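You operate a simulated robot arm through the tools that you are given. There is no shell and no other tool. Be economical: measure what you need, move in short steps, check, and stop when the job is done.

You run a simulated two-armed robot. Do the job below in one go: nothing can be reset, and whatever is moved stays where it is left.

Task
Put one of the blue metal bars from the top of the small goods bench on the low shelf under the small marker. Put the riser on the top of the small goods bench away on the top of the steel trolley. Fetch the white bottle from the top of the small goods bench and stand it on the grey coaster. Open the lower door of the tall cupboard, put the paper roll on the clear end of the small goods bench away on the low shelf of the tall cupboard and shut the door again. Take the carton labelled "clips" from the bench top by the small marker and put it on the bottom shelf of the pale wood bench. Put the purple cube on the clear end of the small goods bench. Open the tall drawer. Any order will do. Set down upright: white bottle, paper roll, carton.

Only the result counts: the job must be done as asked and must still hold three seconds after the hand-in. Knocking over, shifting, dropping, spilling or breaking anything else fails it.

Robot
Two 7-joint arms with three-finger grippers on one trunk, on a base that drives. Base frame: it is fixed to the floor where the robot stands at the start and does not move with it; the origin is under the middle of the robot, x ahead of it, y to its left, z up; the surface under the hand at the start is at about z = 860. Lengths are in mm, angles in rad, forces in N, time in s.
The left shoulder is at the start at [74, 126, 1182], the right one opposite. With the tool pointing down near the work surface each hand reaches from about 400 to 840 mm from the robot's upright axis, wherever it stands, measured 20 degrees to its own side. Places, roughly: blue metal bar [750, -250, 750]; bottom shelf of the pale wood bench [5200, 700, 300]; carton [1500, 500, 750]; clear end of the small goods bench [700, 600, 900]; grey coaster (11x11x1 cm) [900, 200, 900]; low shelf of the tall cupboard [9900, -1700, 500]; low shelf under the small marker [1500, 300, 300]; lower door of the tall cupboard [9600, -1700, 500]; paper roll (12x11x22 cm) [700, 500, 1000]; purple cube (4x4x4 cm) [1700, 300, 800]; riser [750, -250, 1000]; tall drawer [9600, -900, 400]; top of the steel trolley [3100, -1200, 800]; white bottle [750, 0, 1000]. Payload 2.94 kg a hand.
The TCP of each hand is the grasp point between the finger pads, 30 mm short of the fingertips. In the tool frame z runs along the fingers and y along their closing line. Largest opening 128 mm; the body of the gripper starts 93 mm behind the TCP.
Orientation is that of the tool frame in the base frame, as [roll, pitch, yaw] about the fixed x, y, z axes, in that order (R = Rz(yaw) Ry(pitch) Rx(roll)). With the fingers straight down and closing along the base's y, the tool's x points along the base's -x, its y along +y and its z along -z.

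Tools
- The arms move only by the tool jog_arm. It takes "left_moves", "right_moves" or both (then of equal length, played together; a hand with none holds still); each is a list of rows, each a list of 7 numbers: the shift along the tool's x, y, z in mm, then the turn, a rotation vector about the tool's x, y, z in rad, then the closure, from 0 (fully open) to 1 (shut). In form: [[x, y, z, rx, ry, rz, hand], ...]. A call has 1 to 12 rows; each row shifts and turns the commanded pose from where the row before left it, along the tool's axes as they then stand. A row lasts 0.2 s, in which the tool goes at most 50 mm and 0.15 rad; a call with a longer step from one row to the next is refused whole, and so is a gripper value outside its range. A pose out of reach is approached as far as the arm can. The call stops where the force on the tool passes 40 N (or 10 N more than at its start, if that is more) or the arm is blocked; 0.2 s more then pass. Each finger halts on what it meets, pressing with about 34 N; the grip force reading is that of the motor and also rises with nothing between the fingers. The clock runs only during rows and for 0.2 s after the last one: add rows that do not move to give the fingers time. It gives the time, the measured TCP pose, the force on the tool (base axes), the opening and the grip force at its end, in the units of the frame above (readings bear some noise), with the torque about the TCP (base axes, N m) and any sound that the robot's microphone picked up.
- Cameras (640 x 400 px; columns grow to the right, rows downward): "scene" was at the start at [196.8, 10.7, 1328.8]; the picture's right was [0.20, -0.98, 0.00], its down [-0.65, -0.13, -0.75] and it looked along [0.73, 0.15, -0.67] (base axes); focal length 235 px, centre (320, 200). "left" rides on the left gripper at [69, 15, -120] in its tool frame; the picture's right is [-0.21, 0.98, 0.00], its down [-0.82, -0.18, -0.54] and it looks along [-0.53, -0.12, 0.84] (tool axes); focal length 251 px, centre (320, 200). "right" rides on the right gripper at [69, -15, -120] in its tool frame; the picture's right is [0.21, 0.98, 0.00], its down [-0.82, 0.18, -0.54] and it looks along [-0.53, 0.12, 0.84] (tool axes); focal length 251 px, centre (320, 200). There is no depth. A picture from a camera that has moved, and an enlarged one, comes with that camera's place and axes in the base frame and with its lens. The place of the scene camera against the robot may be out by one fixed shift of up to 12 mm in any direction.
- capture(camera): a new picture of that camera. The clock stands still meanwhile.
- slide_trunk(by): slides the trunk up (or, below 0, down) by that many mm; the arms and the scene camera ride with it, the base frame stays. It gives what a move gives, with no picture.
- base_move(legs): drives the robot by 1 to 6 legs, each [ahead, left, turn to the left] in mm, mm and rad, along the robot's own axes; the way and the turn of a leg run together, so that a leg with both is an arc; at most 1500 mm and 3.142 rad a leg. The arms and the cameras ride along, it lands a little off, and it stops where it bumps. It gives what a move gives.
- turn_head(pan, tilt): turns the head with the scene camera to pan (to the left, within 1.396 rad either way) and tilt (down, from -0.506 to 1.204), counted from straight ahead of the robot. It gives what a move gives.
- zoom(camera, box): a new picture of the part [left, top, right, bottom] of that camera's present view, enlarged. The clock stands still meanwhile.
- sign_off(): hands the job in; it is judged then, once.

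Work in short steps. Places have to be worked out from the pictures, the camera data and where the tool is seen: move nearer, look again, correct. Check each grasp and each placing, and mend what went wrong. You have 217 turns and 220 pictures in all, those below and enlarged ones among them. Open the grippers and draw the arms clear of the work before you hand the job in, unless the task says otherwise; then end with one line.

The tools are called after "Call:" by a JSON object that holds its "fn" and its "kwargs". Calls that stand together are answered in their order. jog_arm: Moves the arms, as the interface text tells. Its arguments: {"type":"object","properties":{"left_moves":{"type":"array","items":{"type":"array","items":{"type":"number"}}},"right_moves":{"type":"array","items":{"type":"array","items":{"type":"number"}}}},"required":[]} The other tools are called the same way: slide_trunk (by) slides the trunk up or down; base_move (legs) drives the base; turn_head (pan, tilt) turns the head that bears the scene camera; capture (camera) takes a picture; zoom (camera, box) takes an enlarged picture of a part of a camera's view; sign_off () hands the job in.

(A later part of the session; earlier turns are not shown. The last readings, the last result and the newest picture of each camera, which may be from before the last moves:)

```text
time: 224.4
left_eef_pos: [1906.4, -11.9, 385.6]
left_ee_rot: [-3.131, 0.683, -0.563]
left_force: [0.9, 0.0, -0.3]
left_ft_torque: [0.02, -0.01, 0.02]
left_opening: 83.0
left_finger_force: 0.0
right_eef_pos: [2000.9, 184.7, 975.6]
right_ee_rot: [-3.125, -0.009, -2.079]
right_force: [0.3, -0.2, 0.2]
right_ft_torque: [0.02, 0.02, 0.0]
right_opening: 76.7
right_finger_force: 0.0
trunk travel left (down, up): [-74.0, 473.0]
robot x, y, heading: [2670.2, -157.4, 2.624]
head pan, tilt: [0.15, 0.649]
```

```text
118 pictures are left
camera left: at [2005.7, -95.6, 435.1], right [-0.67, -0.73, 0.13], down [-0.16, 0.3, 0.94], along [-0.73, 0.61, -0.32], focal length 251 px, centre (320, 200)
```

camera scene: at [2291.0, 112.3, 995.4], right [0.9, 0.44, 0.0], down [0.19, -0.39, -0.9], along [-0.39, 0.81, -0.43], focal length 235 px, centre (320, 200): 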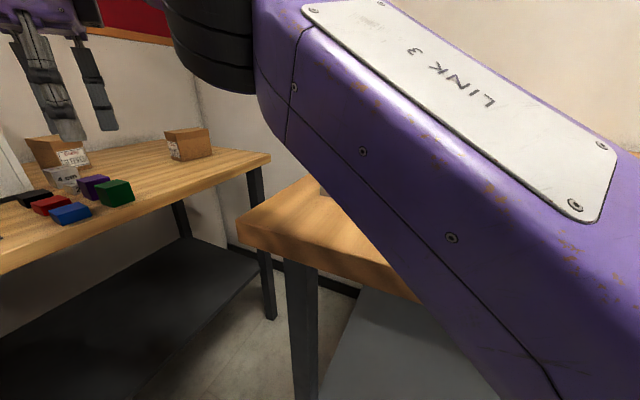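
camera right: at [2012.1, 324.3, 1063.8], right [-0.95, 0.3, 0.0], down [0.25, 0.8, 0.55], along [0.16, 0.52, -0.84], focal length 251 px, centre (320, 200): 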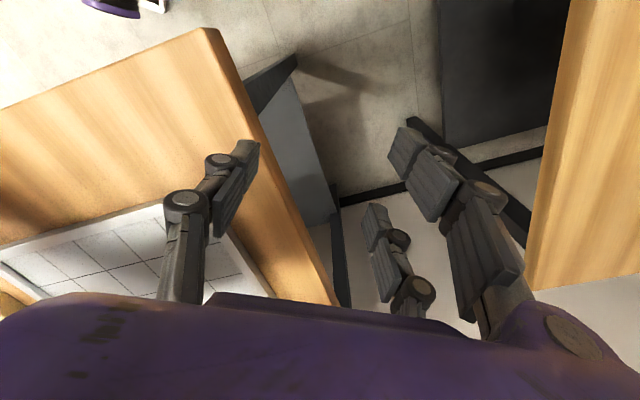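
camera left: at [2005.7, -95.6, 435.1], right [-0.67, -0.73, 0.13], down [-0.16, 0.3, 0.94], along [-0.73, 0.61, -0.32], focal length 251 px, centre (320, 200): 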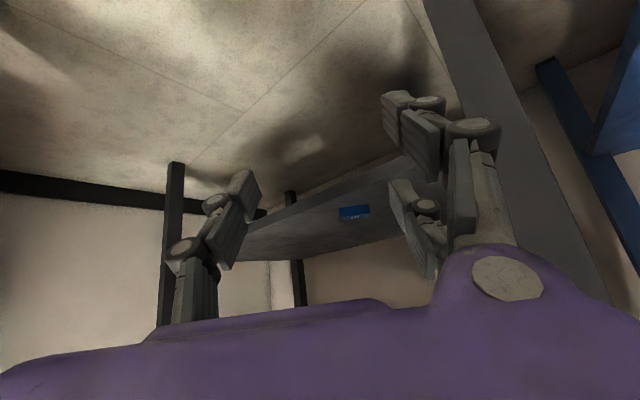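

Bar done. Raising the trunk back to the starting height, then untilting the left hand.

Call:
{"fn": "slide_trunk", "kwargs": {"by": 326}}

Call:
{"fn": "jog_arm", "kwargs": {"left_moves": [[0, 0, 0, 0, 0.136, 0, 0], [0, 0, 0, 0, 0.136, 0, 0], [0, 0, 0, 0, 0.136, 0, 0], [0, 0, 0, 0, 0.136, 0, 0], [0, 0, 0, 0, 0.136, 0, 0], [0, 0, -45, 0, 0, 0, 0], [0, 0, -45, 0, 0, 0, 0], [0, 0, -45, 0, 0, 0, 0], [0, 0, -45, 0, 0, 0, 0], [0, 0, -45, 0, 0, 0, 0], [0, 0, -45, 0, 0, 0, 0], [0, 0, -45, 0, 0, 0, 0]]}}

Call:
{"fn": "turn_head", "kwargs": {"pan": 0.0, "tilt": 0.6}}

Call:
{"fn": "capture", "kwargs": {"camera": "scene"}}

```text
time: 227.6
left_eef_pos: [1873.5, 4.8, 900.0]
left_ee_rot: [3.131, 0.964, -0.578]
left_force: [0.1, -1.4, 0.8]
left_ft_torque: [-0.01, -0.03, 0.02]
left_opening: 83.1
left_finger_force: 0.1
right_eef_pos: [2115.5, 118.5, 1477.3]
right_ee_rot: [2.866, -0.008, -2.075]
right_force: [0.1, 0.0, -0.9]
right_ft_torque: [-0.01, 0.0, 0.0]
right_opening: 76.6
right_finger_force: 0.0
trunk travel left (down, up): [-400.0, 147.0]
robot x, y, heading: [2668.9, -154.6, 2.626]
head pan, tilt: [0.15, 0.649]
```

```text
time: 230.2
left_eef_pos: [1995.4, -94.4, 1213.5]
left_ee_rot: [3.135, 0.354, -0.573]
left_force: [0.1, -0.6, 0.1]
left_ft_torque: [0.0, 0.01, 0.02]
left_opening: 127.9
left_finger_force: 0.1
left hand out of reach, approached as far as the arm can: row 2, 3, 4, 5
right_eef_pos: [2118.5, 117.3, 1476.3]
right_ee_rot: [2.865, -0.007, -2.076]
right_force: [0.1, 0.3, 0.4]
right_ft_torque: [0.0, 0.03, 0.0]
right_opening: 76.8
right_finger_force: 0.2
trunk travel left (down, up): [-400.0, 147.0]
robot x, y, heading: [2663.8, -156.0, 2.622]
head pan, tilt: [0.15, 0.649]
```

```text
time: 230.9
left_eef_pos: [1993.7, -94.0, 1213.5]
left_ee_rot: [3.135, 0.352, -0.574]
left_force: [0.4, 0.7, 0.7]
left_ft_torque: [0.01, -0.01, -0.03]
left_opening: 128.2
left_finger_force: 0.0
right_eef_pos: [2116.5, 119.0, 1477.0]
right_ee_rot: [2.867, -0.007, -2.078]
right_force: [-0.3, -0.7, -0.3]
right_ft_torque: [-0.02, -0.01, 0.0]
right_opening: 76.8
right_finger_force: 0.1
trunk travel left (down, up): [-400.0, 147.0]
robot x, y, heading: [2666.6, -157.5, 2.622]
head pan, tilt: [0.0, 0.6]
```

```text
117 pictures are left
camera scene: at [2536.8, -28.8, 1338.2], right [0.9, 0.43, 0.0], down [0.25, -0.52, -0.81], along [-0.35, 0.73, -0.58], focal length 235 px, centre (320, 200)
```

scene: 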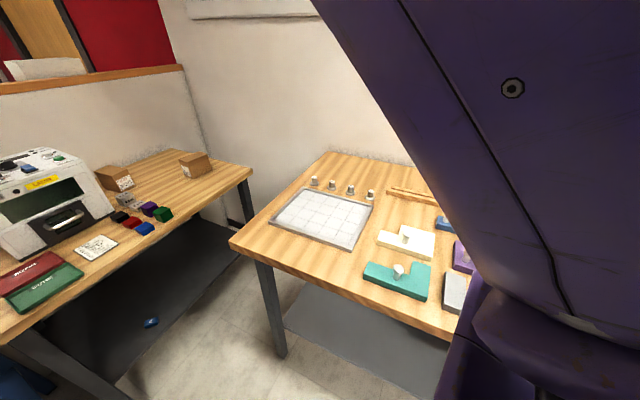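

The torso had been leaning while low; now it's upright again. I restore both hands to neutral downward poses so the head is free.

Call:
{"fn": "jog_arm", "kwargs": {"left_moves": [[0, 0, 0, 0, 0.118, 0, 0], [0, 0, 0, 0, 0.118, 0, 0], [0, 0, 0, 0, 0.118, 0, 0], [30, 0, 0, 0, 0, 0, 0], [30, 0, 0, 0, 0, 0, 0], [30, 0, 0, 0, 0, 0, 0], [30, 0, 0, 0, 0, 0, 0], [0, 0, 0, 0, 0, 0, 0], [0, 0, 0, 0, 0, 0, 0], [0, 0, 0, 0, 0, 0, 0], [0, 0, 0, 0, 0, 0, 0], [0, 0, 0, 0, 0, 0, 0]], "right_moves": [[0, 0, 0, 0.138, 0, 0, 0], [0, 0, 0, 0.138, 0, 0, 0], [-35, -25, 20, 0, 0, 0, 0], [-35, -25, 20, 0, 0, 0, 0], [-35, -25, 20, 0, 0, 0, 0], [-35, -25, 20, 0, 0, 0, 0], [-35, -25, 20, 0, 0, 0, 0], [0, 0, 40, 0, 0, 0, 0], [0, 0, 40, 0, 0, 0, 0], [0, 0, 40, 0, 0, 0, 0], [0, 0, 40, 0, 0, 0, 0], [0, 0, 40, 0, 0, 0, 0]]}}

Call:
{"fn": "turn_head", "kwargs": {"pan": 0.0, "tilt": 0.6}}

Call:
{"fn": "capture", "kwargs": {"camera": "scene"}}

```text
time: 233.5
left_eef_pos: [2096.2, -158.1, 1215.7]
left_ee_rot: [3.137, -0.001, -0.571]
left_force: [0.3, 0.5, 0.3]
left_ft_torque: [0.0, 0.0, -0.01]
left_opening: 128.2
left_finger_force: 0.1
right_eef_pos: [2274.6, 208.2, 1135.3]
right_ee_rot: [2.95, -0.035, -2.07]
right_force: [-0.9, -0.4, 0.9]
right_ft_torque: [-0.02, -0.02, -0.01]
right_opening: 127.8
right_finger_force: 0.1
right hand out of reach, approached as far as the arm can: row 1, 2
trunk travel left (down, up): [-400.0, 147.0]
robot x, y, heading: [2671.2, -157.6, 2.621]
head pan, tilt: [0.0, 0.6]
```

```text
time: 234.1
left_eef_pos: [2097.0, -159.1, 1216.2]
left_ee_rot: [3.136, 0.0, -0.572]
left_force: [-0.8, 0.1, 0.3]
left_ft_torque: [0.0, 0.04, 0.02]
left_opening: 128.1
left_finger_force: 0.0
right_eef_pos: [2273.2, 207.2, 1135.8]
right_ee_rot: [2.949, -0.035, -2.071]
right_force: [-0.8, -0.4, -0.1]
right_ft_torque: [-0.01, 0.01, 0.02]
right_opening: 127.9
right_finger_force: 0.1
trunk travel left (down, up): [-400.0, 147.0]
robot x, y, heading: [2668.3, -155.6, 2.627]
head pan, tilt: [0.0, 0.6]
```

```text
116 pictures are left
camera scene: at [2498.2, -64.3, 1339.9], right [0.49, 0.87, 0.0], down [0.49, -0.28, -0.83], along [-0.72, 0.41, -0.56], focal length 235 px, centre (320, 200)
```

scene: 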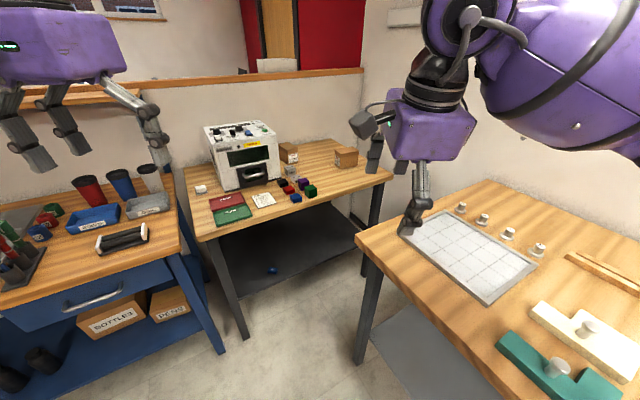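

Head is free and all stands in place. Next: cube (left hand) and "clips" carton (right hand). I straighten the right tool and drive into the corner between the benches.

Call:
{"fn": "jog_arm", "kwargs": {"right_moves": [[0, 0, 0, 0.096, 0.018, 0, 0], [0, 0, 0, 0.096, 0.018, 0, 0]]}}

Call:
{"fn": "base_move", "kwargs": {"legs": [[495, 136, 0], [0, 0, -0.27]]}}

Call:
{"fn": "turn_head", "kwargs": {"pan": 0.0, "tilt": 0.7}}

Call:
{"fn": "capture", "kwargs": {"camera": "scene"}}

Call:
{"fn": "capture", "kwargs": {"camera": "left"}}

```text
time: 234.7
left_eef_pos: [2095.9, -158.2, 1215.4]
left_ee_rot: [3.135, 0.001, -0.569]
left_force: [0.0, 0.2, -0.6]
left_ft_torque: [-0.02, -0.03, 0.01]
left_opening: 127.9
left_finger_force: 0.1
right_eef_pos: [2273.5, 208.7, 1137.4]
right_ee_rot: [-3.14, -0.072, -2.069]
right_force: [-0.3, -0.3, 0.0]
right_ft_torque: [-0.01, -0.03, -0.02]
right_opening: 128.0
right_finger_force: 0.1
trunk travel left (down, up): [-400.0, 147.0]
robot x, y, heading: [2664.9, -155.8, 2.624]
head pan, tilt: [0.0, 0.6]
```

```text
time: 238.6
left_eef_pos: [1620.3, 114.0, 1215.5]
left_ee_rot: [3.137, -0.001, -0.834]
left_force: [0.6, -0.2, 0.0]
left_ft_torque: [-0.01, 0.02, 0.0]
left_opening: 127.9
left_finger_force: 0.0
right_eef_pos: [1886.8, 420.2, 1137.9]
right_ee_rot: [-3.141, -0.071, -2.332]
right_force: [-1.6, 0.1, 1.0]
right_ft_torque: [-0.04, 0.01, 0.0]
right_opening: 127.6
right_finger_force: 0.1
trunk travel left (down, up): [-400.0, 147.0]
robot x, y, heading: [2173.3, -30.2, 2.355]
head pan, tilt: [0.0, 0.6]
```

```text
time: 239.3
left_eef_pos: [1619.7, 113.1, 1215.9]
left_ee_rot: [3.137, 0.0, -0.834]
left_force: [0.4, 0.0, -0.5]
left_ft_torque: [0.03, -0.05, 0.0]
left_opening: 128.1
left_finger_force: 0.1
right_eef_pos: [1887.5, 420.6, 1136.8]
right_ee_rot: [-3.141, -0.071, -2.331]
right_force: [0.2, 0.2, 1.0]
right_ft_torque: [-0.02, 0.04, 0.05]
right_opening: 128.0
right_finger_force: 0.0
trunk travel left (down, up): [-400.0, 147.0]
robot x, y, heading: [2172.0, -32.3, 2.362]
head pan, tilt: [0.0, 0.7]
```

```text
115 pictures are left
camera scene: at [2036.3, 98.6, 1331.3], right [0.7, 0.71, 0.0], down [0.46, -0.45, -0.77], along [-0.54, 0.54, -0.64], focal length 235 px, centre (320, 200)
```

scene: 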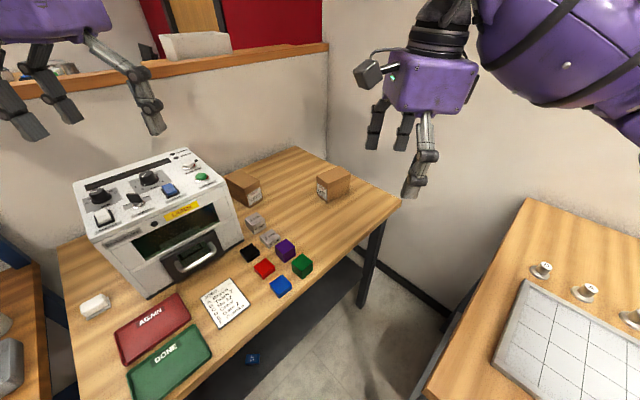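

```text
114 pictures are left
camera left: at [1654.9, 52.8, 1335.6], right [-0.87, -0.5, 0.01], down [-0.42, 0.73, 0.54], along [-0.27, 0.47, -0.84], focal length 251 px, centre (320, 200)
```

left: 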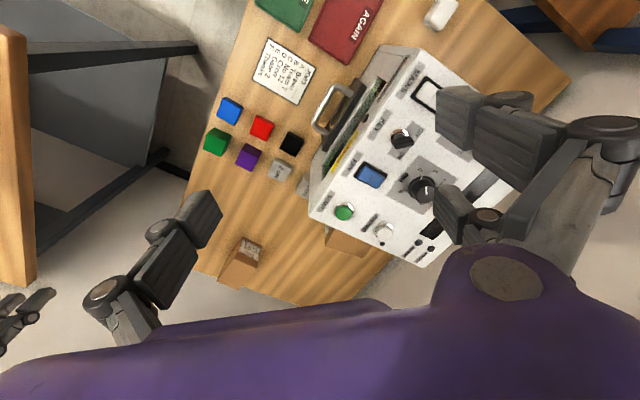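

Carton ≈[1575,637], purple cube ≈[1680,327]. Zooming to read the carton's label and see the cube's surroundings.

Call:
{"fn": "zoom", "kwargs": {"camera": "scene", "box": [220, 150, 380, 310]}}

Call:
{"fn": "zoom", "kwargs": {"camera": "left", "box": [180, 80, 340, 290]}}

```text
2.50 times, centred on (300, 230) of scene
camera zoom: at [2036.3, 98.6, 1331.3], right [0.7, 0.71, 0.0], down [0.46, -0.45, -0.77], along [-0.54, 0.54, -0.64], focal length 587 px, centre (370, 125)
```

zoom: 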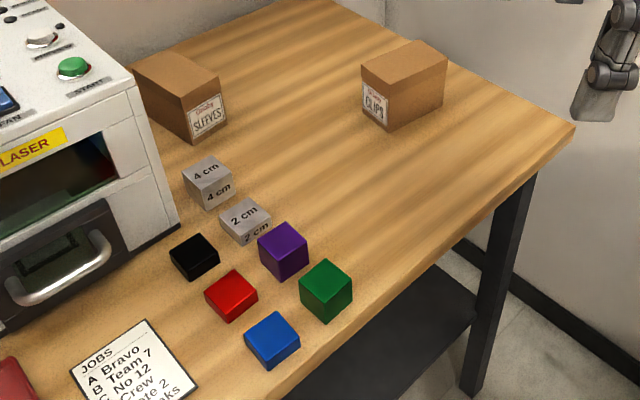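

```text
1.90 times, centred on (260, 185) of left
camera zoom: at [1654.9, 52.8, 1335.6], right [-0.87, -0.5, 0.01], down [-0.42, 0.73, 0.54], along [-0.27, 0.47, -0.84], focal length 479 px, centre (434, 229)
```

zoom: 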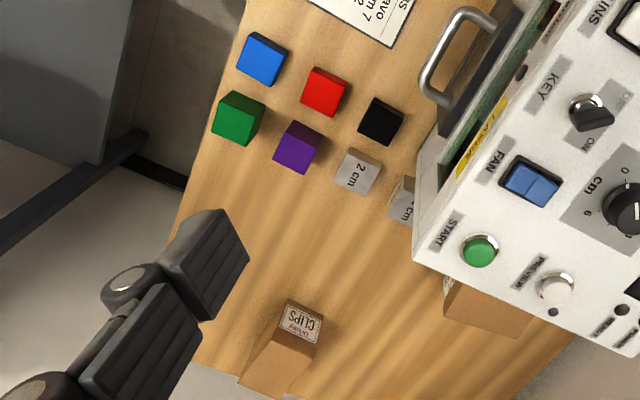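

The label reads "CLIPS" (≈53×118×90 mm box). First the cube with the right hand: I straighten its tool and turn it to close along y (red neighbour on one side, free on the other).

Call:
{"fn": "jog_arm", "kwargs": {"right_moves": [[0, 0, 0, 0, -0.071, 0, 0.5], [0, 0, 0, 0, 0, -0.146, 0.5], [0, 0, 0, 0, 0, -0.146, 0.5], [0, 0, 0, 0, 0, -0.146, 0.5], [0, 0, 0, 0, 0, -0.146, 0.5], [0, 0, 0, 0, 0, -0.146, 0.5], [0, 0, 0, 0, 0, -0.146, 0.5], [0, 0, 0, 0, 0, -0.146, 0.5], [0, 0, 0, 0, 0, -0.146, 0.5], [0, 0, 0, 0, 0, -0.146, 0.5], [0, 0, 0, 0, 0, -0.146, 0.5], [0, 0, 0, 0, 0, -0.146, 0.5]]}}

Call:
{"fn": "jog_arm", "kwargs": {"right_moves": [[0, 0, 0, 0, 0, -0.146, 0.5], [0, 0, 0, 0, 0, -0.146, 0.5], [0, 0, 0, 0, 0, -0.146, 0.5], [0, 0, 0, 0, 0, -0.146, 0.5], [0, 0, 0, 0, 0, -0.14, 0.5], [0, 0, 0, 0, 0, 0, 0.5]]}}

```text
time: 241.9
left_eef_pos: [1619.5, 113.6, 1215.5]
left_ee_rot: [3.137, 0.0, -0.835]
left_force: [-1.4, 0.5, -0.9]
left_ft_torque: [-0.03, -0.01, 0.02]
left_opening: 128.0
left_finger_force: 0.0
right_eef_pos: [1886.4, 420.2, 1136.9]
right_ee_rot: [3.141, -0.001, -0.722]
right_force: [0.2, 0.4, 0.1]
right_ft_torque: [0.04, 0.01, -0.01]
right_opening: 64.0
right_finger_force: 0.1
trunk travel left (down, up): [-400.0, 147.0]
robot x, y, heading: [2172.8, -36.7, 2.357]
head pan, tilt: [0.0, 0.7]
```

```text
time: 243.3
left_eef_pos: [1619.9, 114.0, 1217.7]
left_ee_rot: [3.136, -0.001, -0.833]
left_force: [0.0, -0.7, -0.1]
left_ft_torque: [0.03, 0.02, -0.04]
left_opening: 128.0
left_finger_force: 0.1
right_eef_pos: [1886.3, 421.1, 1136.7]
right_ee_rot: [-3.14, 0.0, 0.0]
right_force: [-0.6, -0.7, -0.1]
right_ft_torque: [-0.01, 0.01, 0.01]
right_opening: 64.2
right_finger_force: 0.0
trunk travel left (down, up): [-400.0, 147.0]
robot x, y, heading: [2173.5, -33.3, 2.36]
head pan, tilt: [0.0, 0.7]
```

Moving the right hand above the cube while the left yields.

Call:
{"fn": "jog_arm", "kwargs": {"left_moves": [[16, 16, 0, 0, 0, 0, 0], [16, 16, 0, 0, 0, 0, 0], [16, 16, 0, 0, 0, 0, 0], [16, 16, 0, 0, 0, 0, 0], [16, 16, 0, 0, 0, 0, 0], [16, 16, 0, 0, 0, 0, 0]], "right_moves": [[-34.3, 15.2, 22.8, 0, 0, 0, 0.5], [-34.3, 15.2, 22.8, 0, 0, 0, 0.5], [-34.3, 15.2, 22.8, 0, 0, 0, 0.5], [-34.3, 15.2, 22.8, 0, 0, 0, 0.5], [-34.3, 15.2, 22.8, 0, 0, 0, 0.5], [-34.3, 15.2, 22.8, 0, 0, 0, 0.5]]}}

Call:
{"fn": "capture", "kwargs": {"camera": "right"}}

```text
time: 244.7
left_eef_pos: [1613.5, -14.1, 1213.4]
left_ee_rot: [3.135, -0.002, -0.839]
left_force: [-0.1, -0.5, 0.3]
left_ft_torque: [0.05, 0.0, -0.01]
left_opening: 127.9
left_finger_force: 0.1
left hand out of reach, approached as far as the arm can: row 6
right_eef_pos: [1679.9, 331.7, 1001.8]
right_ee_rot: [-3.139, -0.002, -0.001]
right_force: [1.1, 0.1, 0.6]
right_ft_torque: [0.0, -0.01, -0.03]
right_opening: 63.7
right_finger_force: 0.1
trunk travel left (down, up): [-400.0, 147.0]
robot x, y, heading: [2172.3, -33.9, 2.358]
head pan, tilt: [0.0, 0.7]
```

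```text
111 pictures are left
camera right: at [1749.6, 347.2, 1121.7], right [0.21, -0.98, 0.0], down [-0.82, -0.18, 0.54], along [-0.53, -0.11, -0.84], focal length 251 px, centre (320, 200)
```

right: 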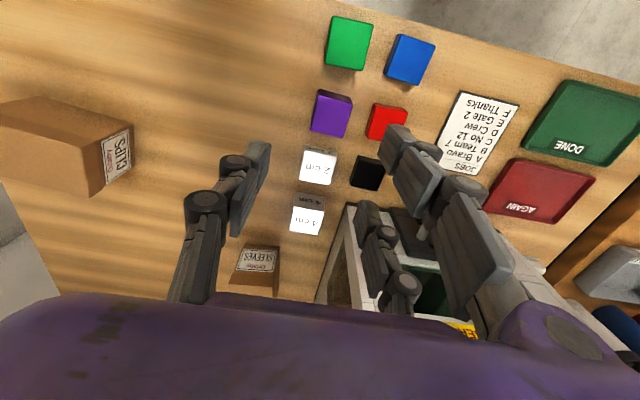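

Cube centre ≈[1677,319]; biasing 4 mm away from red. Descending to z≈880 and checking.

Call:
{"fn": "jog_arm", "kwargs": {"right_moves": [[-3, 9, 30, 0, 0, 0, 0.5], [0, 0, 45, 0, 0, 0, 0.5], [0, 0, 45, 0, 0, 0, 0.5]]}}

Call:
{"fn": "capture", "kwargs": {"camera": "right"}}

```text
time: 245.5
left_eef_pos: [1614.0, -12.4, 1214.2]
left_ee_rot: [3.136, -0.002, -0.84]
left_force: [0.3, 0.1, -0.5]
left_ft_torque: [0.0, 0.03, -0.01]
left_opening: 128.0
left_finger_force: 0.1
right_eef_pos: [1676.3, 325.5, 880.4]
right_ee_rot: [-3.141, -0.001, -0.001]
right_force: [0.3, -0.6, 0.6]
right_ft_torque: [0.02, 0.02, -0.02]
right_opening: 64.1
right_finger_force: 0.1
trunk travel left (down, up): [-400.0, 147.0]
robot x, y, heading: [2170.5, -31.7, 2.362]
head pan, tilt: [0.0, 0.7]
```

```text
110 pictures are left
camera right: at [1746.0, 340.4, 1001.0], right [0.21, -0.98, 0.0], down [-0.82, -0.18, 0.54], along [-0.53, -0.12, -0.84], focal length 251 px, centre (320, 200)
```

right: 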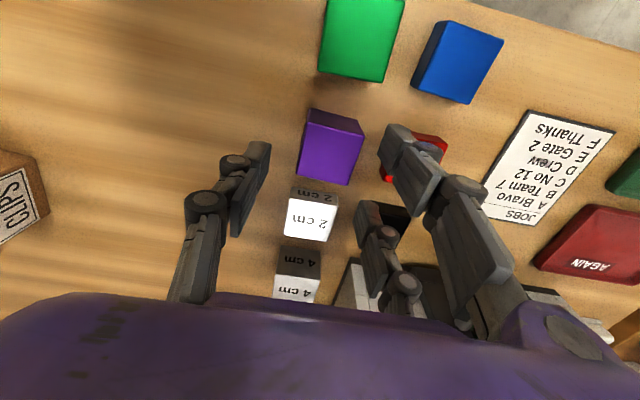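

Small correction (−7,−7), then down to 802 and close.

Call:
{"fn": "jog_arm", "kwargs": {"right_moves": [[-7, 7, 0, 0, 0, 0, 0.5], [0, 0, 20, 0, 0, 0, 0.5]]}}

Call:
{"fn": "capture", "kwargs": {"camera": "right"}}

```text
time: 246.1
left_eef_pos: [1614.1, -13.0, 1213.3]
left_ee_rot: [3.136, -0.003, -0.838]
left_force: [-0.1, 0.4, -0.6]
left_ft_torque: [-0.03, 0.03, 0.04]
left_opening: 128.4
left_finger_force: 0.0
right_eef_pos: [1669.9, 316.2, 860.7]
right_ee_rot: [-3.142, 0.001, -0.001]
right_force: [-0.5, 0.9, 0.4]
right_ft_torque: [-0.04, 0.01, 0.02]
right_opening: 64.1
right_finger_force: 0.0
trunk travel left (down, up): [-400.0, 147.0]
robot x, y, heading: [2167.3, -32.2, 2.362]
head pan, tilt: [0.0, 0.7]
```

```text
109 pictures are left
camera right: at [1739.2, 331.2, 981.3], right [0.21, -0.98, 0.0], down [-0.82, -0.18, 0.54], along [-0.53, -0.12, -0.84], focal length 251 px, centre (320, 200)
```

right: 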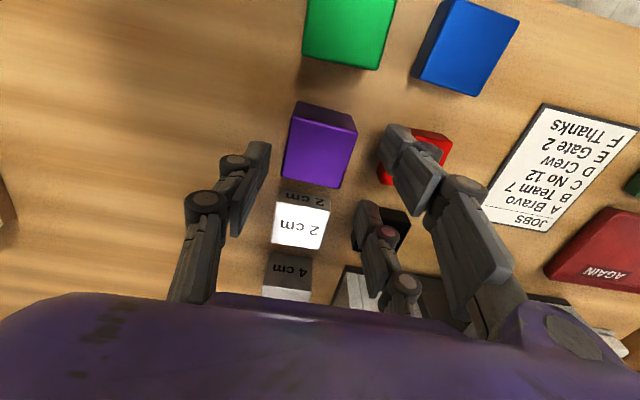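

Centred; biasing 3 mm from red, descending and gripping.

Call:
{"fn": "jog_arm", "kwargs": {"right_moves": [[0, -3, 0, 0, 0, 0, 0.5], [0, 0, 30, 0, 0, 0, 0.5], [0, 0, 27, 0, 0, 0, 0.5], [0, 0, 0, 0, 0, 0, 0.8], [0, 0, 0, 0, 0, 0, 1], [0, 0, 0, 0, 0, 0, 1]]}}

Call:
{"fn": "capture", "kwargs": {"camera": "right"}}

```text
time: 246.8
left_eef_pos: [1616.5, -14.2, 1216.9]
left_ee_rot: [3.135, 0.003, -0.839]
left_force: [-0.6, 0.4, -0.3]
left_ft_torque: [0.0, -0.04, -0.05]
left_opening: 128.1
left_finger_force: 0.0
right_eef_pos: [1670.6, 315.9, 830.0]
right_ee_rot: [3.139, 0.008, 0.0]
right_force: [6.8, -5.6, 32.3]
right_ft_torque: [-0.01, -1.05, -0.29]
right_opening: 40.7
right_finger_force: 10.8
trunk travel left (down, up): [-400.0, 147.0]
robot x, y, heading: [2172.6, -35.8, 2.365]
head pan, tilt: [0.0, 0.7]
stopped in row 3 (right hand): the force on the tool passed its limit at 59 N (the readings are from after the stop); the commanded pose is now the measured one
```

```text
108 pictures are left
camera right: at [1740.8, 332.4, 949.5], right [0.21, -0.98, 0.0], down [-0.82, -0.18, 0.55], along [-0.53, -0.12, -0.84], focal length 251 px, centre (320, 200)
```

right: 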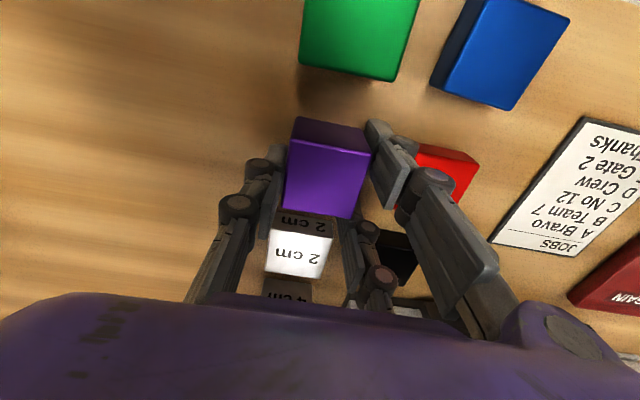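

Fingertips reached the surface (bench is ≈z 798) and the cube is between the fingers. Securing the grip and lifting.

Call:
{"fn": "jog_arm", "kwargs": {"right_moves": [[0, 0, -2, 0, 0, 0, 1], [0, 0, 0, 0, 0, 0, 1], [0, 0, -20, 0, 0, 0, 1], [0, 0, -40, 0, 0, 0, 1], [0, 0, -40, 0, 0, 0, 1]]}}

Call:
{"fn": "capture", "kwargs": {"camera": "right"}}

Call:
{"fn": "zoom", "kwargs": {"camera": "scene", "box": [220, 150, 380, 310]}}

```text
time: 248.0
left_eef_pos: [1613.5, -13.6, 1215.2]
left_ee_rot: [3.137, -0.002, -0.84]
left_force: [0.2, 0.7, -0.1]
left_ft_torque: [0.0, 0.02, 0.03]
left_opening: 128.0
left_finger_force: 0.1
right_eef_pos: [1670.9, 322.2, 928.8]
right_ee_rot: [-3.141, -0.001, -0.001]
right_force: [0.2, -0.1, -1.9]
right_ft_torque: [-0.03, 0.02, 0.01]
right_opening: 38.6
right_finger_force: 34.0
trunk travel left (down, up): [-400.0, 147.0]
robot x, y, heading: [2169.7, -34.1, 2.364]
head pan, tilt: [0.0, 0.7]
```

```text
107 pictures are left
camera right: at [1740.5, 337.4, 1047.8], right [0.21, -0.98, 0.0], down [-0.82, -0.18, 0.54], along [-0.53, -0.12, -0.84], focal length 251 px, centre (320, 200)
```

right: 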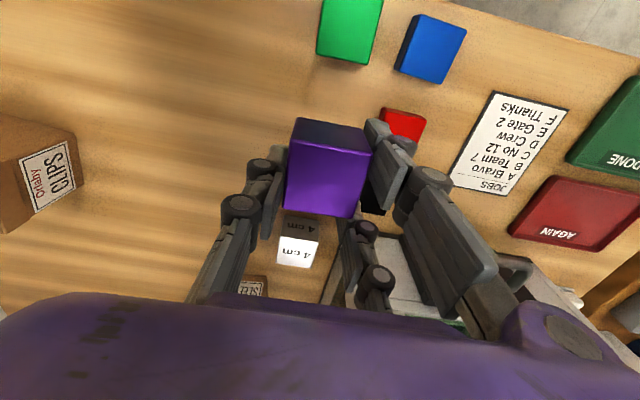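

```text
2.50 times, centred on (300, 230) of scene
camera zoom: at [2036.4, 98.7, 1331.2], right [0.7, 0.71, 0.0], down [0.46, -0.45, -0.76], along [-0.54, 0.54, -0.64], focal length 587 px, centre (370, 125)
```

zoom: 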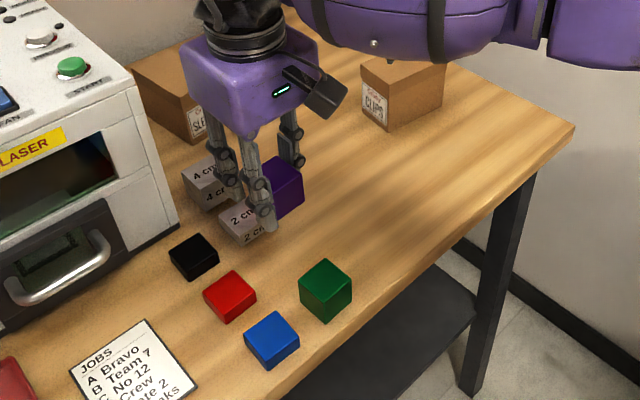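

Cube secured, neighbours untouched. I raise and retract it, then reposition the base (heading ≈1.85) for the left hand to take the carton.

Call:
{"fn": "jog_arm", "kwargs": {"right_moves": [[0, 0, -40, 0, 0, 0, 1], [36, -15, -25, 0, 0, 0, 1], [36, -15, -25, 0, 0, 0, 1], [36, -15, -25, 0, 0, 0, 1], [36, -15, -25, 0, 0, 0, 1], [36, -15, -25, 0, 0, 0, 1], [36, -15, -25, 0, 0, 0, 1], [34, -13, 0, 0, 0, 0, 1]]}}

Call:
{"fn": "base_move", "kwargs": {"legs": [[95, 18, 0], [0, 0, -0.51]]}}

Call:
{"fn": "turn_head", "kwargs": {"pan": 0.3, "tilt": 0.7}}

Call:
{"fn": "capture", "kwargs": {"camera": "scene"}}

Call:
{"fn": "capture", "kwargs": {"camera": "left"}}

```text
time: 249.8
left_eef_pos: [1614.9, -13.3, 1215.4]
left_ee_rot: [3.136, -0.002, -0.839]
left_force: [0.0, 1.1, -0.4]
left_ft_torque: [-0.03, 0.0, -0.03]
left_opening: 128.1
left_finger_force: 0.0
right_eef_pos: [1923.4, 422.7, 1116.1]
right_ee_rot: [3.141, 0.0, -0.002]
right_force: [0.3, 0.9, -1.7]
right_ft_torque: [-0.02, 0.03, -0.02]
right_opening: 38.5
right_finger_force: 34.3
trunk travel left (down, up): [-400.0, 147.0]
robot x, y, heading: [2174.3, -33.5, 2.362]
head pan, tilt: [0.0, 0.7]
```

```text
time: 252.4
left_eef_pos: [1614.0, 308.3, 1214.5]
left_ee_rot: [3.136, -0.003, -1.344]
left_force: [1.2, -0.2, -0.3]
left_ft_torque: [-0.01, 0.01, -0.02]
left_opening: 128.0
left_finger_force: 0.0
right_eef_pos: [2093.8, 541.4, 1115.8]
right_ee_rot: [3.141, 0.002, -0.505]
right_force: [0.8, 0.0, -1.7]
right_ft_torque: [0.02, 0.05, 0.02]
right_opening: 38.3
right_finger_force: 34.1
trunk travel left (down, up): [-400.0, 147.0]
robot x, y, heading: [2090.5, 19.9, 1.854]
head pan, tilt: [0.0, 0.7]
```

```text
time: 253.2
left_eef_pos: [1614.0, 308.6, 1213.7]
left_ee_rot: [3.136, -0.003, -1.344]
left_force: [0.7, 0.1, 0.1]
left_ft_torque: [-0.02, -0.02, -0.01]
left_opening: 128.1
left_finger_force: 0.1
right_eef_pos: [2093.5, 540.3, 1116.9]
right_ee_rot: [-3.142, 0.0, -0.506]
right_force: [-0.5, 1.1, -2.0]
right_ft_torque: [0.0, 0.02, -0.01]
right_opening: 38.6
right_finger_force: 34.1
trunk travel left (down, up): [-400.0, 147.0]
robot x, y, heading: [2087.8, 19.2, 1.859]
head pan, tilt: [0.3, 0.7]
```

```text
105 pictures are left
camera scene: at [2017.8, 192.1, 1331.3], right [0.83, 0.55, 0.0], down [0.36, -0.54, -0.76], along [-0.42, 0.64, -0.64], focal length 235 px, centre (320, 200)
```

scene: 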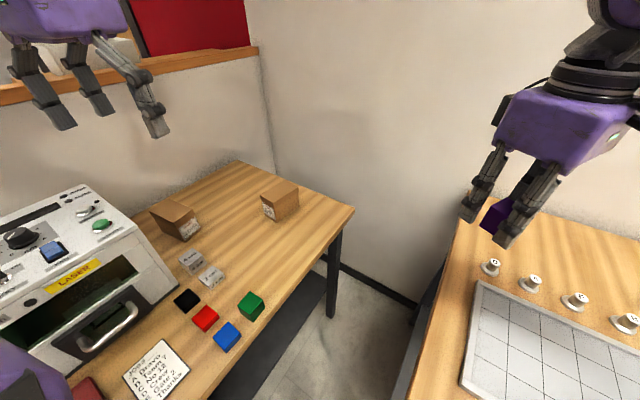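

```text
104 pictures are left
camera left: at [1614.8, 237.7, 1334.4], right [-1.0, -0.01, 0.0], down [-0.01, 0.84, 0.54], along [-0.01, 0.54, -0.84], focal length 251 px, centre (320, 200)
```

left: 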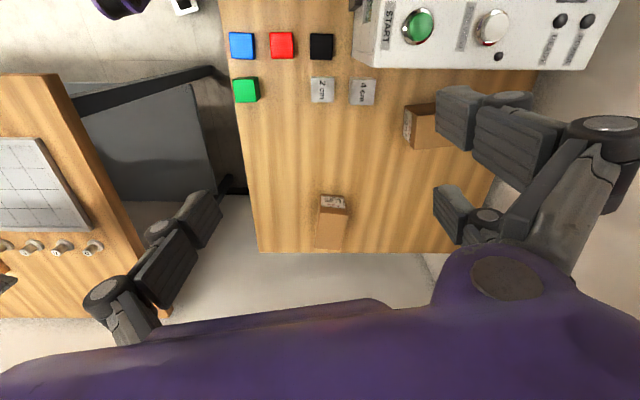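

Carton ≈[1585,610], long axis nearly along y. I turn the left hand to match and bring it behind the carton, high.

Call:
{"fn": "jog_arm", "kwargs": {"left_moves": [[0, 0, 0, 0, 0, 0.114, 0.2], [0, 0, 0, 0, 0, 0.114, 0.2], [0, 0, 0, 0, 0, 0.114, 0.2], [-24.8, 10.6, 35, 0, 0, 0, 0.2], [-24.8, 10.6, 35, 0, 0, 0, 0.2], [-24.8, 10.6, 35, 0, 0, 0, 0.2], [-24.8, 10.6, 35, 0, 0, 0, 0.2], [-24.8, 10.6, 35, 0, 0, 0, 0.2], [-24.8, 10.6, 35, 0, 0, 0, 0.2]]}}

Call:
{"fn": "jog_arm", "kwargs": {"left_moves": [[0, 0, 0, 0, -0.133, 0, 0.2], [0, 0, 0, 0, -0.133, 0, 0.2], [0, 0, 0, 0, -0.133, 0, 0.2], [0, 0, 0, 0, -0.133, 0, 0.2], [0, 0, 0, 0, -0.133, 0, 0.2], [0, 0, 0, 0, -0.135, 0, 0.2]]}}

Call:
{"fn": "capture", "kwargs": {"camera": "left"}}

Call:
{"fn": "capture", "kwargs": {"camera": "scene"}}

```text
time: 255.2
left_eef_pos: [1586.9, 462.5, 1002.0]
left_ee_rot: [3.136, 0.0, -1.678]
left_force: [-0.9, 0.1, -0.2]
left_ft_torque: [-0.06, -0.1, 0.02]
left_opening: 102.3
left_finger_force: 0.0
left hand out of reach, approached as far as the arm can: row 8, 9
right_eef_pos: [2089.4, 544.1, 1113.9]
right_ee_rot: [3.141, -0.004, -0.507]
right_force: [-0.6, 0.6, -2.2]
right_ft_torque: [-0.04, -0.09, -0.03]
right_opening: 38.5
right_finger_force: 34.2
trunk travel left (down, up): [-400.0, 147.0]
robot x, y, heading: [2093.1, 21.7, 1.858]
head pan, tilt: [0.3, 0.7]
```

```text
time: 256.6
left_eef_pos: [1588.2, 457.1, 1003.8]
left_ee_rot: [3.134, 0.8, -1.69]
left_force: [-0.3, 0.0, 0.7]
left_ft_torque: [0.03, -0.01, 0.01]
left_opening: 102.7
left_finger_force: 0.0
right_eef_pos: [2092.5, 540.4, 1116.3]
right_ee_rot: [-3.141, -0.002, -0.506]
right_force: [-0.4, -0.4, -1.5]
right_ft_torque: [0.02, 0.03, -0.01]
right_opening: 38.4
right_finger_force: 33.8
trunk travel left (down, up): [-400.0, 147.0]
robot x, y, heading: [2087.7, 22.0, 1.856]
head pan, tilt: [0.3, 0.7]
```

```text
103 pictures are left
camera left: at [1558.9, 325.7, 1037.4], right [-0.95, 0.26, 0.16], down [0.2, 0.16, 0.97], along [0.23, 0.95, -0.21], focal length 251 px, centre (320, 200)
```

left: 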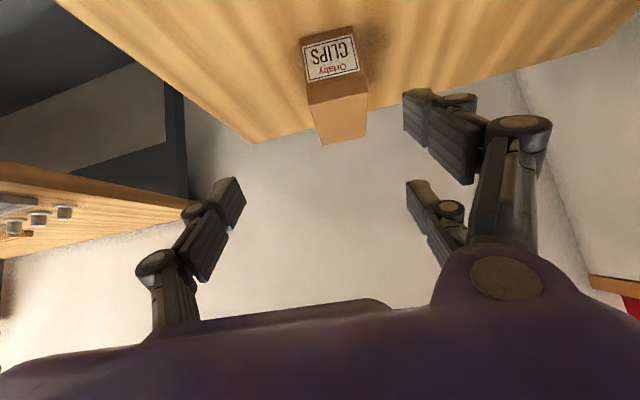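

```text
102 pictures are left
camera scene: at [2015.0, 190.6, 1333.0], right [0.82, 0.57, 0.0], down [0.36, -0.51, -0.78], along [-0.45, 0.64, -0.63], focal length 235 px, centre (320, 200)
```

scene: 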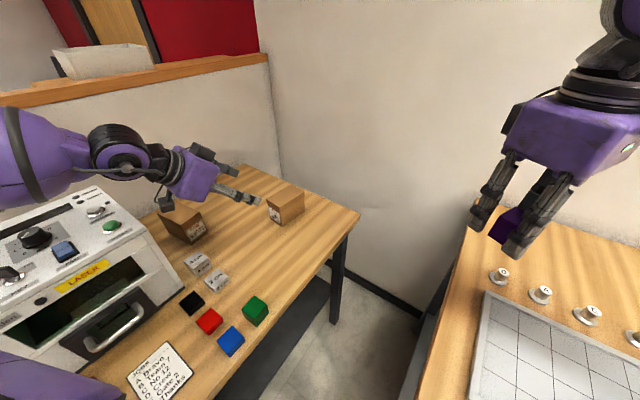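

Carton centre ≈[1584,603]; I shift 21 mm sideways and approach along the fingers halfway.

Call:
{"fn": "jog_arm", "kwargs": {"left_moves": [[4, 21, 0, 0, 0, 0, 0.2], [3, 0, 40, 0, 0, 0, 0.2], [3, 0, 40, 0, 0, 0, 0.2], [3, 0, 40, 0, 0, 0, 0.2]]}}

Call:
{"fn": "capture", "kwargs": {"camera": "left"}}

```text
time: 257.6
left_eef_pos: [1575.1, 537.6, 908.9]
left_ee_rot: [3.138, 0.797, -1.689]
left_force: [0.7, 0.1, 0.6]
left_ft_torque: [-0.07, 0.01, 0.0]
left_opening: 102.4
left_finger_force: 0.0
right_eef_pos: [2093.2, 540.6, 1115.9]
right_ee_rot: [3.14, 0.001, -0.505]
right_force: [-0.9, 0.5, -0.9]
right_ft_torque: [0.01, -0.02, -0.01]
right_opening: 38.7
right_finger_force: 33.6
trunk travel left (down, up): [-400.0, 147.0]
robot x, y, heading: [2089.5, 19.6, 1.859]
head pan, tilt: [0.3, 0.7]
```

```text
101 pictures are left
camera left: at [1544.9, 405.6, 943.3], right [-0.95, 0.26, 0.16], down [0.2, 0.17, 0.96], along [0.23, 0.95, -0.21], focal length 251 px, centre (320, 200)
```

left: 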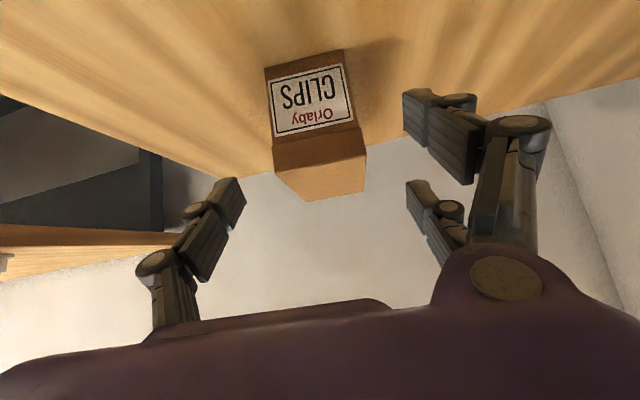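

Aligned. Advancing 97 mm along the fingers and closing.

Call:
{"fn": "jog_arm", "kwargs": {"left_moves": [[0.7, 0, 32, 0, 0, 0, 0.2], [0.7, 0, 32, 0, 0, 0, 0.2], [0.7, 0, 32, 0, 0, 0, 0.2], [0, 0, 0, 0, 0, 0, 0.2]]}}

Call:
{"fn": "capture", "kwargs": {"camera": "left"}}

Call:
{"fn": "zoom", "kwargs": {"camera": "scene", "box": [160, 120, 360, 260]}}

```text
time: 258.6
left_eef_pos: [1582.3, 600.1, 847.4]
left_ee_rot: [3.133, 0.794, -1.689]
left_force: [0.0, 0.2, -0.3]
left_ft_torque: [0.03, -0.01, -0.05]
left_opening: 102.4
left_finger_force: 0.2
left hand out of reach, approached as far as the arm can: row 3
right_eef_pos: [2094.0, 540.6, 1116.2]
right_ee_rot: [3.141, 0.002, -0.505]
right_force: [-0.5, 0.2, -2.8]
right_ft_torque: [0.08, 0.07, -0.04]
right_opening: 38.5
right_finger_force: 34.0
trunk travel left (down, up): [-400.0, 147.0]
robot x, y, heading: [2090.9, 20.3, 1.858]
head pan, tilt: [0.3, 0.7]
```

```text
100 pictures are left
camera left: at [1552.0, 468.5, 881.6], right [-0.95, 0.26, 0.16], down [0.21, 0.17, 0.96], along [0.22, 0.95, -0.21], focal length 251 px, centre (320, 200)
```

left: 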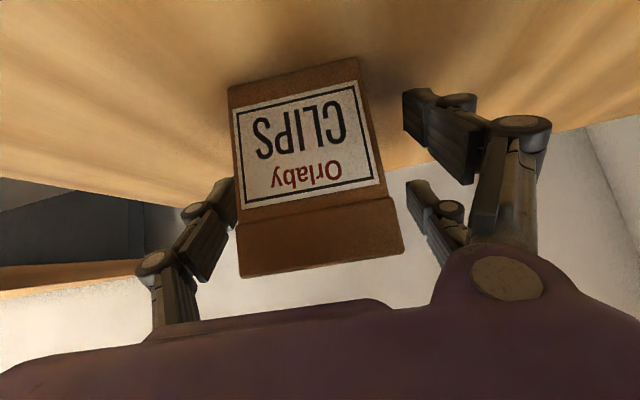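

```text
2.86 times, centred on (260, 190) of scene
camera zoom: at [2017.6, 191.5, 1331.3], right [0.83, 0.55, 0.0], down [0.36, -0.54, -0.77], along [-0.42, 0.64, -0.64], focal length 670 px, centre (491, 229)
```

zoom: 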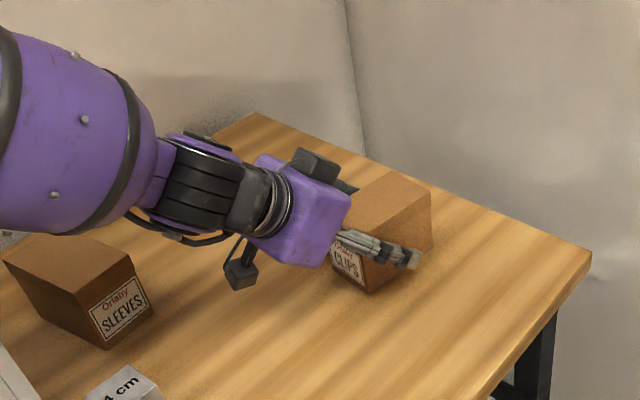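

Fingers straddle the carton. Closing, then lifting straight up.

Call:
{"fn": "jog_arm", "kwargs": {"left_moves": [[0, 0, 0, 0, 0, 0, 0.5], [0, 0, 0, 0, 0, 0, 0.8], [0, 0, 0, 0, 0, 0, 1], [0, 0, 0, 0, 0, 0, 1]]}}

```text
time: 259.6
left_eef_pos: [1581.8, 600.0, 847.0]
left_ee_rot: [3.136, 0.795, -1.689]
left_force: [0.7, 0.2, -0.1]
left_ft_torque: [-0.03, -0.1, 0.01]
left_opening: 61.5
left_finger_force: 34.2
right_eef_pos: [2094.4, 541.4, 1116.0]
right_ee_rot: [-3.141, 0.001, -0.506]
right_force: [0.4, -0.3, -1.0]
right_ft_torque: [-0.01, 0.01, 0.03]
right_opening: 38.5
right_finger_force: 33.7
trunk travel left (down, up): [-400.0, 147.0]
robot x, y, heading: [2094.2, 17.1, 1.857]
head pan, tilt: [0.3, 0.7]
```

Gripped (61.5 mm). Lifting by raising the trunk 140 mm.

Call:
{"fn": "slide_trunk", "kwargs": {"by": 140}}

Call:
{"fn": "capture", "kwargs": {"camera": "left"}}

Call:
{"fn": "capture", "kwargs": {"camera": "scene"}}

```text
time: 261.2
left_eef_pos: [1579.5, 615.3, 1220.9]
left_ee_rot: [2.86, 1.08, -1.913]
left_force: [-0.7, -0.5, -2.9]
left_ft_torque: [-0.01, 0.03, 0.02]
left_opening: 61.7
left_finger_force: 33.4
right_eef_pos: [2094.5, 541.6, 1254.8]
right_ee_rot: [3.137, -0.001, -0.507]
right_force: [0.5, -0.4, -2.4]
right_ft_torque: [0.0, 0.01, -0.02]
right_opening: 38.7
right_finger_force: 34.2
trunk travel left (down, up): [-540.0, 7.0]
robot x, y, heading: [2093.1, 20.3, 1.852]
head pan, tilt: [0.3, 0.7]
```

```text
98 pictures are left
camera left: at [1551.1, 478.3, 1216.0], right [-0.93, 0.19, 0.32], down [0.3, -0.13, 0.95], along [0.22, 0.97, 0.07], focal length 251 px, centre (320, 200)
```

left: 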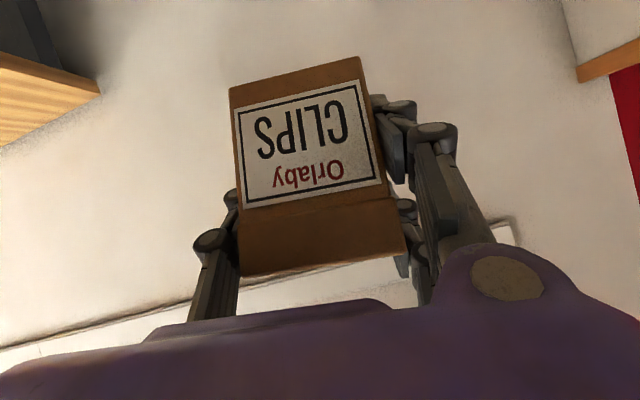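

```text
97 pictures are left
camera scene: at [2045.3, 97.5, 1489.2], right [0.83, 0.55, 0.0], down [0.36, -0.54, -0.76], along [-0.42, 0.64, -0.64], focal length 235 px, centre (320, 200)
```

scene: 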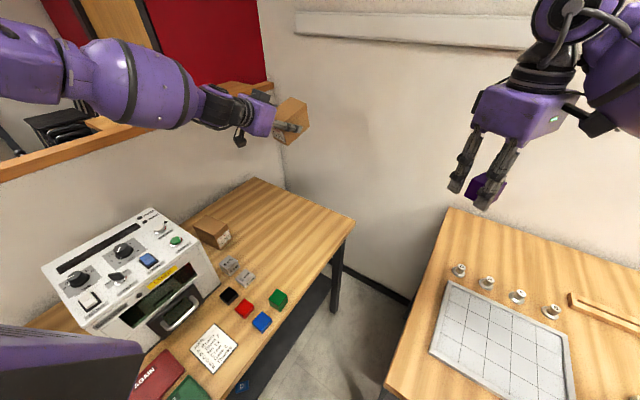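

The carton is held but the arm posture shifted as the trunk rose (it's level-able in the air). Neighbours untouched. I back out of the corner, then lower the trunk again.

Call:
{"fn": "base_move", "kwargs": {"legs": [[-550, 0, 0]]}}

Call:
{"fn": "slide_trunk", "kwargs": {"by": -140}}

Call:
{"fn": "capture", "kwargs": {"camera": "left"}}

```text
time: 264.5
left_eef_pos: [1738.5, 82.2, 1221.4]
left_ee_rot: [2.857, 1.082, -1.922]
left_force: [0.2, 0.8, -2.2]
left_ft_torque: [0.02, -0.02, -0.01]
left_opening: 61.4
left_finger_force: 33.8
right_eef_pos: [2251.9, 5.8, 1256.1]
right_ee_rot: [3.14, 0.0, -0.512]
right_force: [0.0, 0.5, -2.1]
right_ft_torque: [0.04, 0.0, 0.01]
right_opening: 38.6
right_finger_force: 34.2
trunk travel left (down, up): [-540.0, 7.0]
robot x, y, heading: [2248.4, -516.6, 1.849]
head pan, tilt: [0.3, 0.7]
```

```text
time: 266.1
left_eef_pos: [1740.3, 81.4, 1084.1]
left_ee_rot: [2.855, 1.084, -1.923]
left_force: [0.4, 0.5, -2.5]
left_ft_torque: [-0.09, 0.04, -0.01]
left_opening: 61.3
left_finger_force: 33.9
right_eef_pos: [2252.0, 3.8, 1115.8]
right_ee_rot: [-3.141, 0.002, -0.512]
right_force: [-0.5, 0.4, -1.8]
right_ft_torque: [0.05, 0.02, 0.0]
right_opening: 38.7
right_finger_force: 33.6
trunk travel left (down, up): [-400.0, 147.0]
robot x, y, heading: [2247.6, -517.4, 1.852]
head pan, tilt: [0.3, 0.7]
```

```text
96 pictures are left
camera left: at [1709.7, -56.0, 1078.6], right [-0.93, 0.19, 0.32], down [0.3, -0.14, 0.94], along [0.22, 0.97, 0.07], focal length 251 px, centre (320, 200)
```

left: 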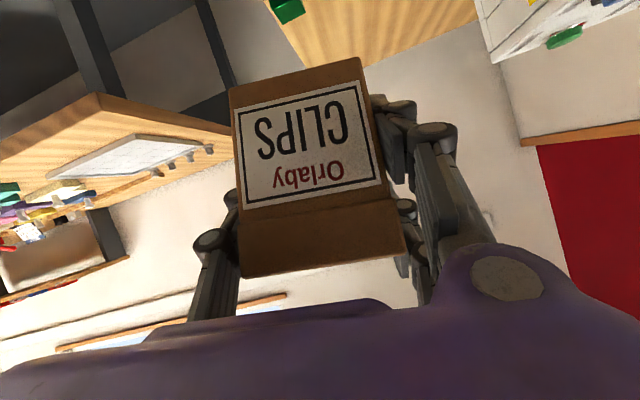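

Leveling the carton: retracting/lowering the left hand a bit and rotating it back to the grasp orientation.

Call:
{"fn": "jog_arm", "kwargs": {"left_moves": [[33, -14, -13, 0, 0, 0, 1], [33, -14, -13, 0, 0, 0, 1], [33, -14, -13, 0, 0, 0, 1], [33, -14, -13, 0, 0, 0, 1], [0, 0, 0, 0.0075, 0.103, -0.049, 1], [0, 0, 0, 0.0075, 0.103, -0.049, 1], [0, 0, 0, 0.0075, 0.103, -0.049, 1], [0, 0, 0, 0, 0, 0, 1]]}}

Call:
{"fn": "turn_head", "kwargs": {"pan": -1.0, "tilt": 0.35}}

Call:
{"fn": "capture", "kwargs": {"camera": "scene"}}

```text
time: 267.9
left_eef_pos: [1755.0, -20.8, 1021.1]
left_ee_rot: [3.139, 0.794, -1.602]
left_force: [0.6, -1.0, -3.2]
left_ft_torque: [-0.06, 0.01, 0.04]
left_opening: 61.2
left_finger_force: 34.2
left hand out of reach, approached as far as the arm can: row 3, 4
right_eef_pos: [2252.2, 4.9, 1116.7]
right_ee_rot: [3.141, -0.001, -0.512]
right_force: [0.6, 0.0, -1.6]
right_ft_torque: [0.0, 0.0, -0.03]
right_opening: 38.5
right_finger_force: 34.1
trunk travel left (down, up): [-400.0, 147.0]
robot x, y, heading: [2247.4, -516.4, 1.846]
head pan, tilt: [0.3, 0.7]
```

```text
time: 269.4
left_eef_pos: [1755.3, -20.3, 1020.0]
left_ee_rot: [3.14, 0.794, -1.603]
left_force: [0.0, -0.6, -2.7]
left_ft_torque: [-0.04, 0.03, -0.02]
left_opening: 61.9
left_finger_force: 34.1
right_eef_pos: [2251.6, 4.6, 1116.4]
right_ee_rot: [-3.141, -0.001, -0.511]
right_force: [0.1, 0.6, -0.8]
right_ft_torque: [0.03, 0.01, 0.02]
right_opening: 38.3
right_finger_force: 34.2
trunk travel left (down, up): [-400.0, 147.0]
robot x, y, heading: [2249.4, -515.0, 1.85]
head pan, tilt: [-1.0, 0.351]
```

```text
95 pictures are left
camera scene: at [2282.2, -345.0, 1362.6], right [0.75, -0.66, 0.0], down [-0.23, -0.26, -0.94], along [0.62, 0.71, -0.34], focal length 235 px, centre (320, 200)
```

scene: 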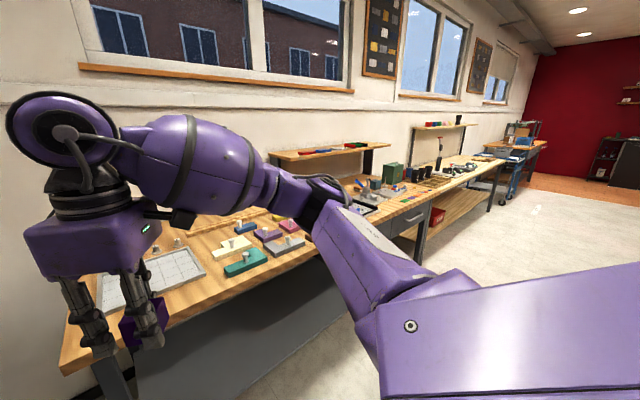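

Carton is level again. Turning to face the window side and driving sideways along the benches to the pale wood bench.

Call:
{"fn": "base_move", "kwargs": {"legs": [[0, 0, -0.28], [0, -1300, 0], [0, -1300, 0]]}}

Call:
{"fn": "turn_head", "kwargs": {"pan": -0.2, "tilt": 0.5}}

Call:
{"fn": "capture", "kwargs": {"camera": "scene"}}

```text
time: 293.2
left_eef_pos: [4518.6, 104.7, 1019.5]
left_ee_rot: [3.139, 0.795, -1.877]
left_force: [-0.7, -0.2, -2.1]
left_ft_torque: [-0.04, 0.04, -0.02]
left_opening: 61.2
left_finger_force: 33.5
right_eef_pos: [5003.3, -6.4, 1117.0]
right_ee_rot: [-3.141, 0.0, -0.783]
right_force: [-0.1, -0.1, -2.0]
right_ft_torque: [0.03, -0.01, 0.03]
right_opening: 38.5
right_finger_force: 33.8
trunk travel left (down, up): [-400.0, 147.0]
robot x, y, heading: [4855.5, -506.0, 1.579]
head pan, tilt: [-1.0, 0.351]
```

```text
time: 294.4
left_eef_pos: [4519.3, 103.8, 1019.8]
left_ee_rot: [3.138, 0.794, -1.876]
left_force: [0.7, -0.4, -2.0]
left_ft_torque: [-0.05, -0.01, 0.0]
left_opening: 61.3
left_finger_force: 33.9
right_eef_pos: [5003.0, -7.4, 1117.8]
right_ee_rot: [3.141, -0.001, -0.786]
right_force: [0.1, 0.1, -2.2]
right_ft_torque: [0.03, 0.01, -0.02]
right_opening: 38.4
right_finger_force: 33.4
trunk travel left (down, up): [-400.0, 147.0]
robot x, y, heading: [4855.7, -504.1, 1.579]
head pan, tilt: [-0.201, 0.499]
```

```text
94 pictures are left
camera scene: at [4879.6, -312.0, 1349.0], right [0.98, -0.19, 0.0], down [-0.09, -0.47, -0.88], along [0.17, 0.86, -0.48], focal length 235 px, centre (320, 200)
```

scene: 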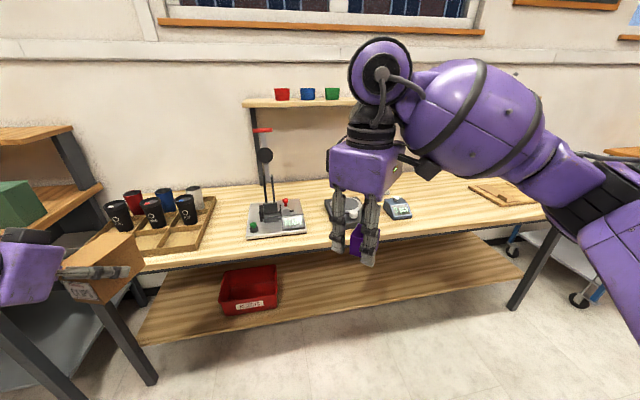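

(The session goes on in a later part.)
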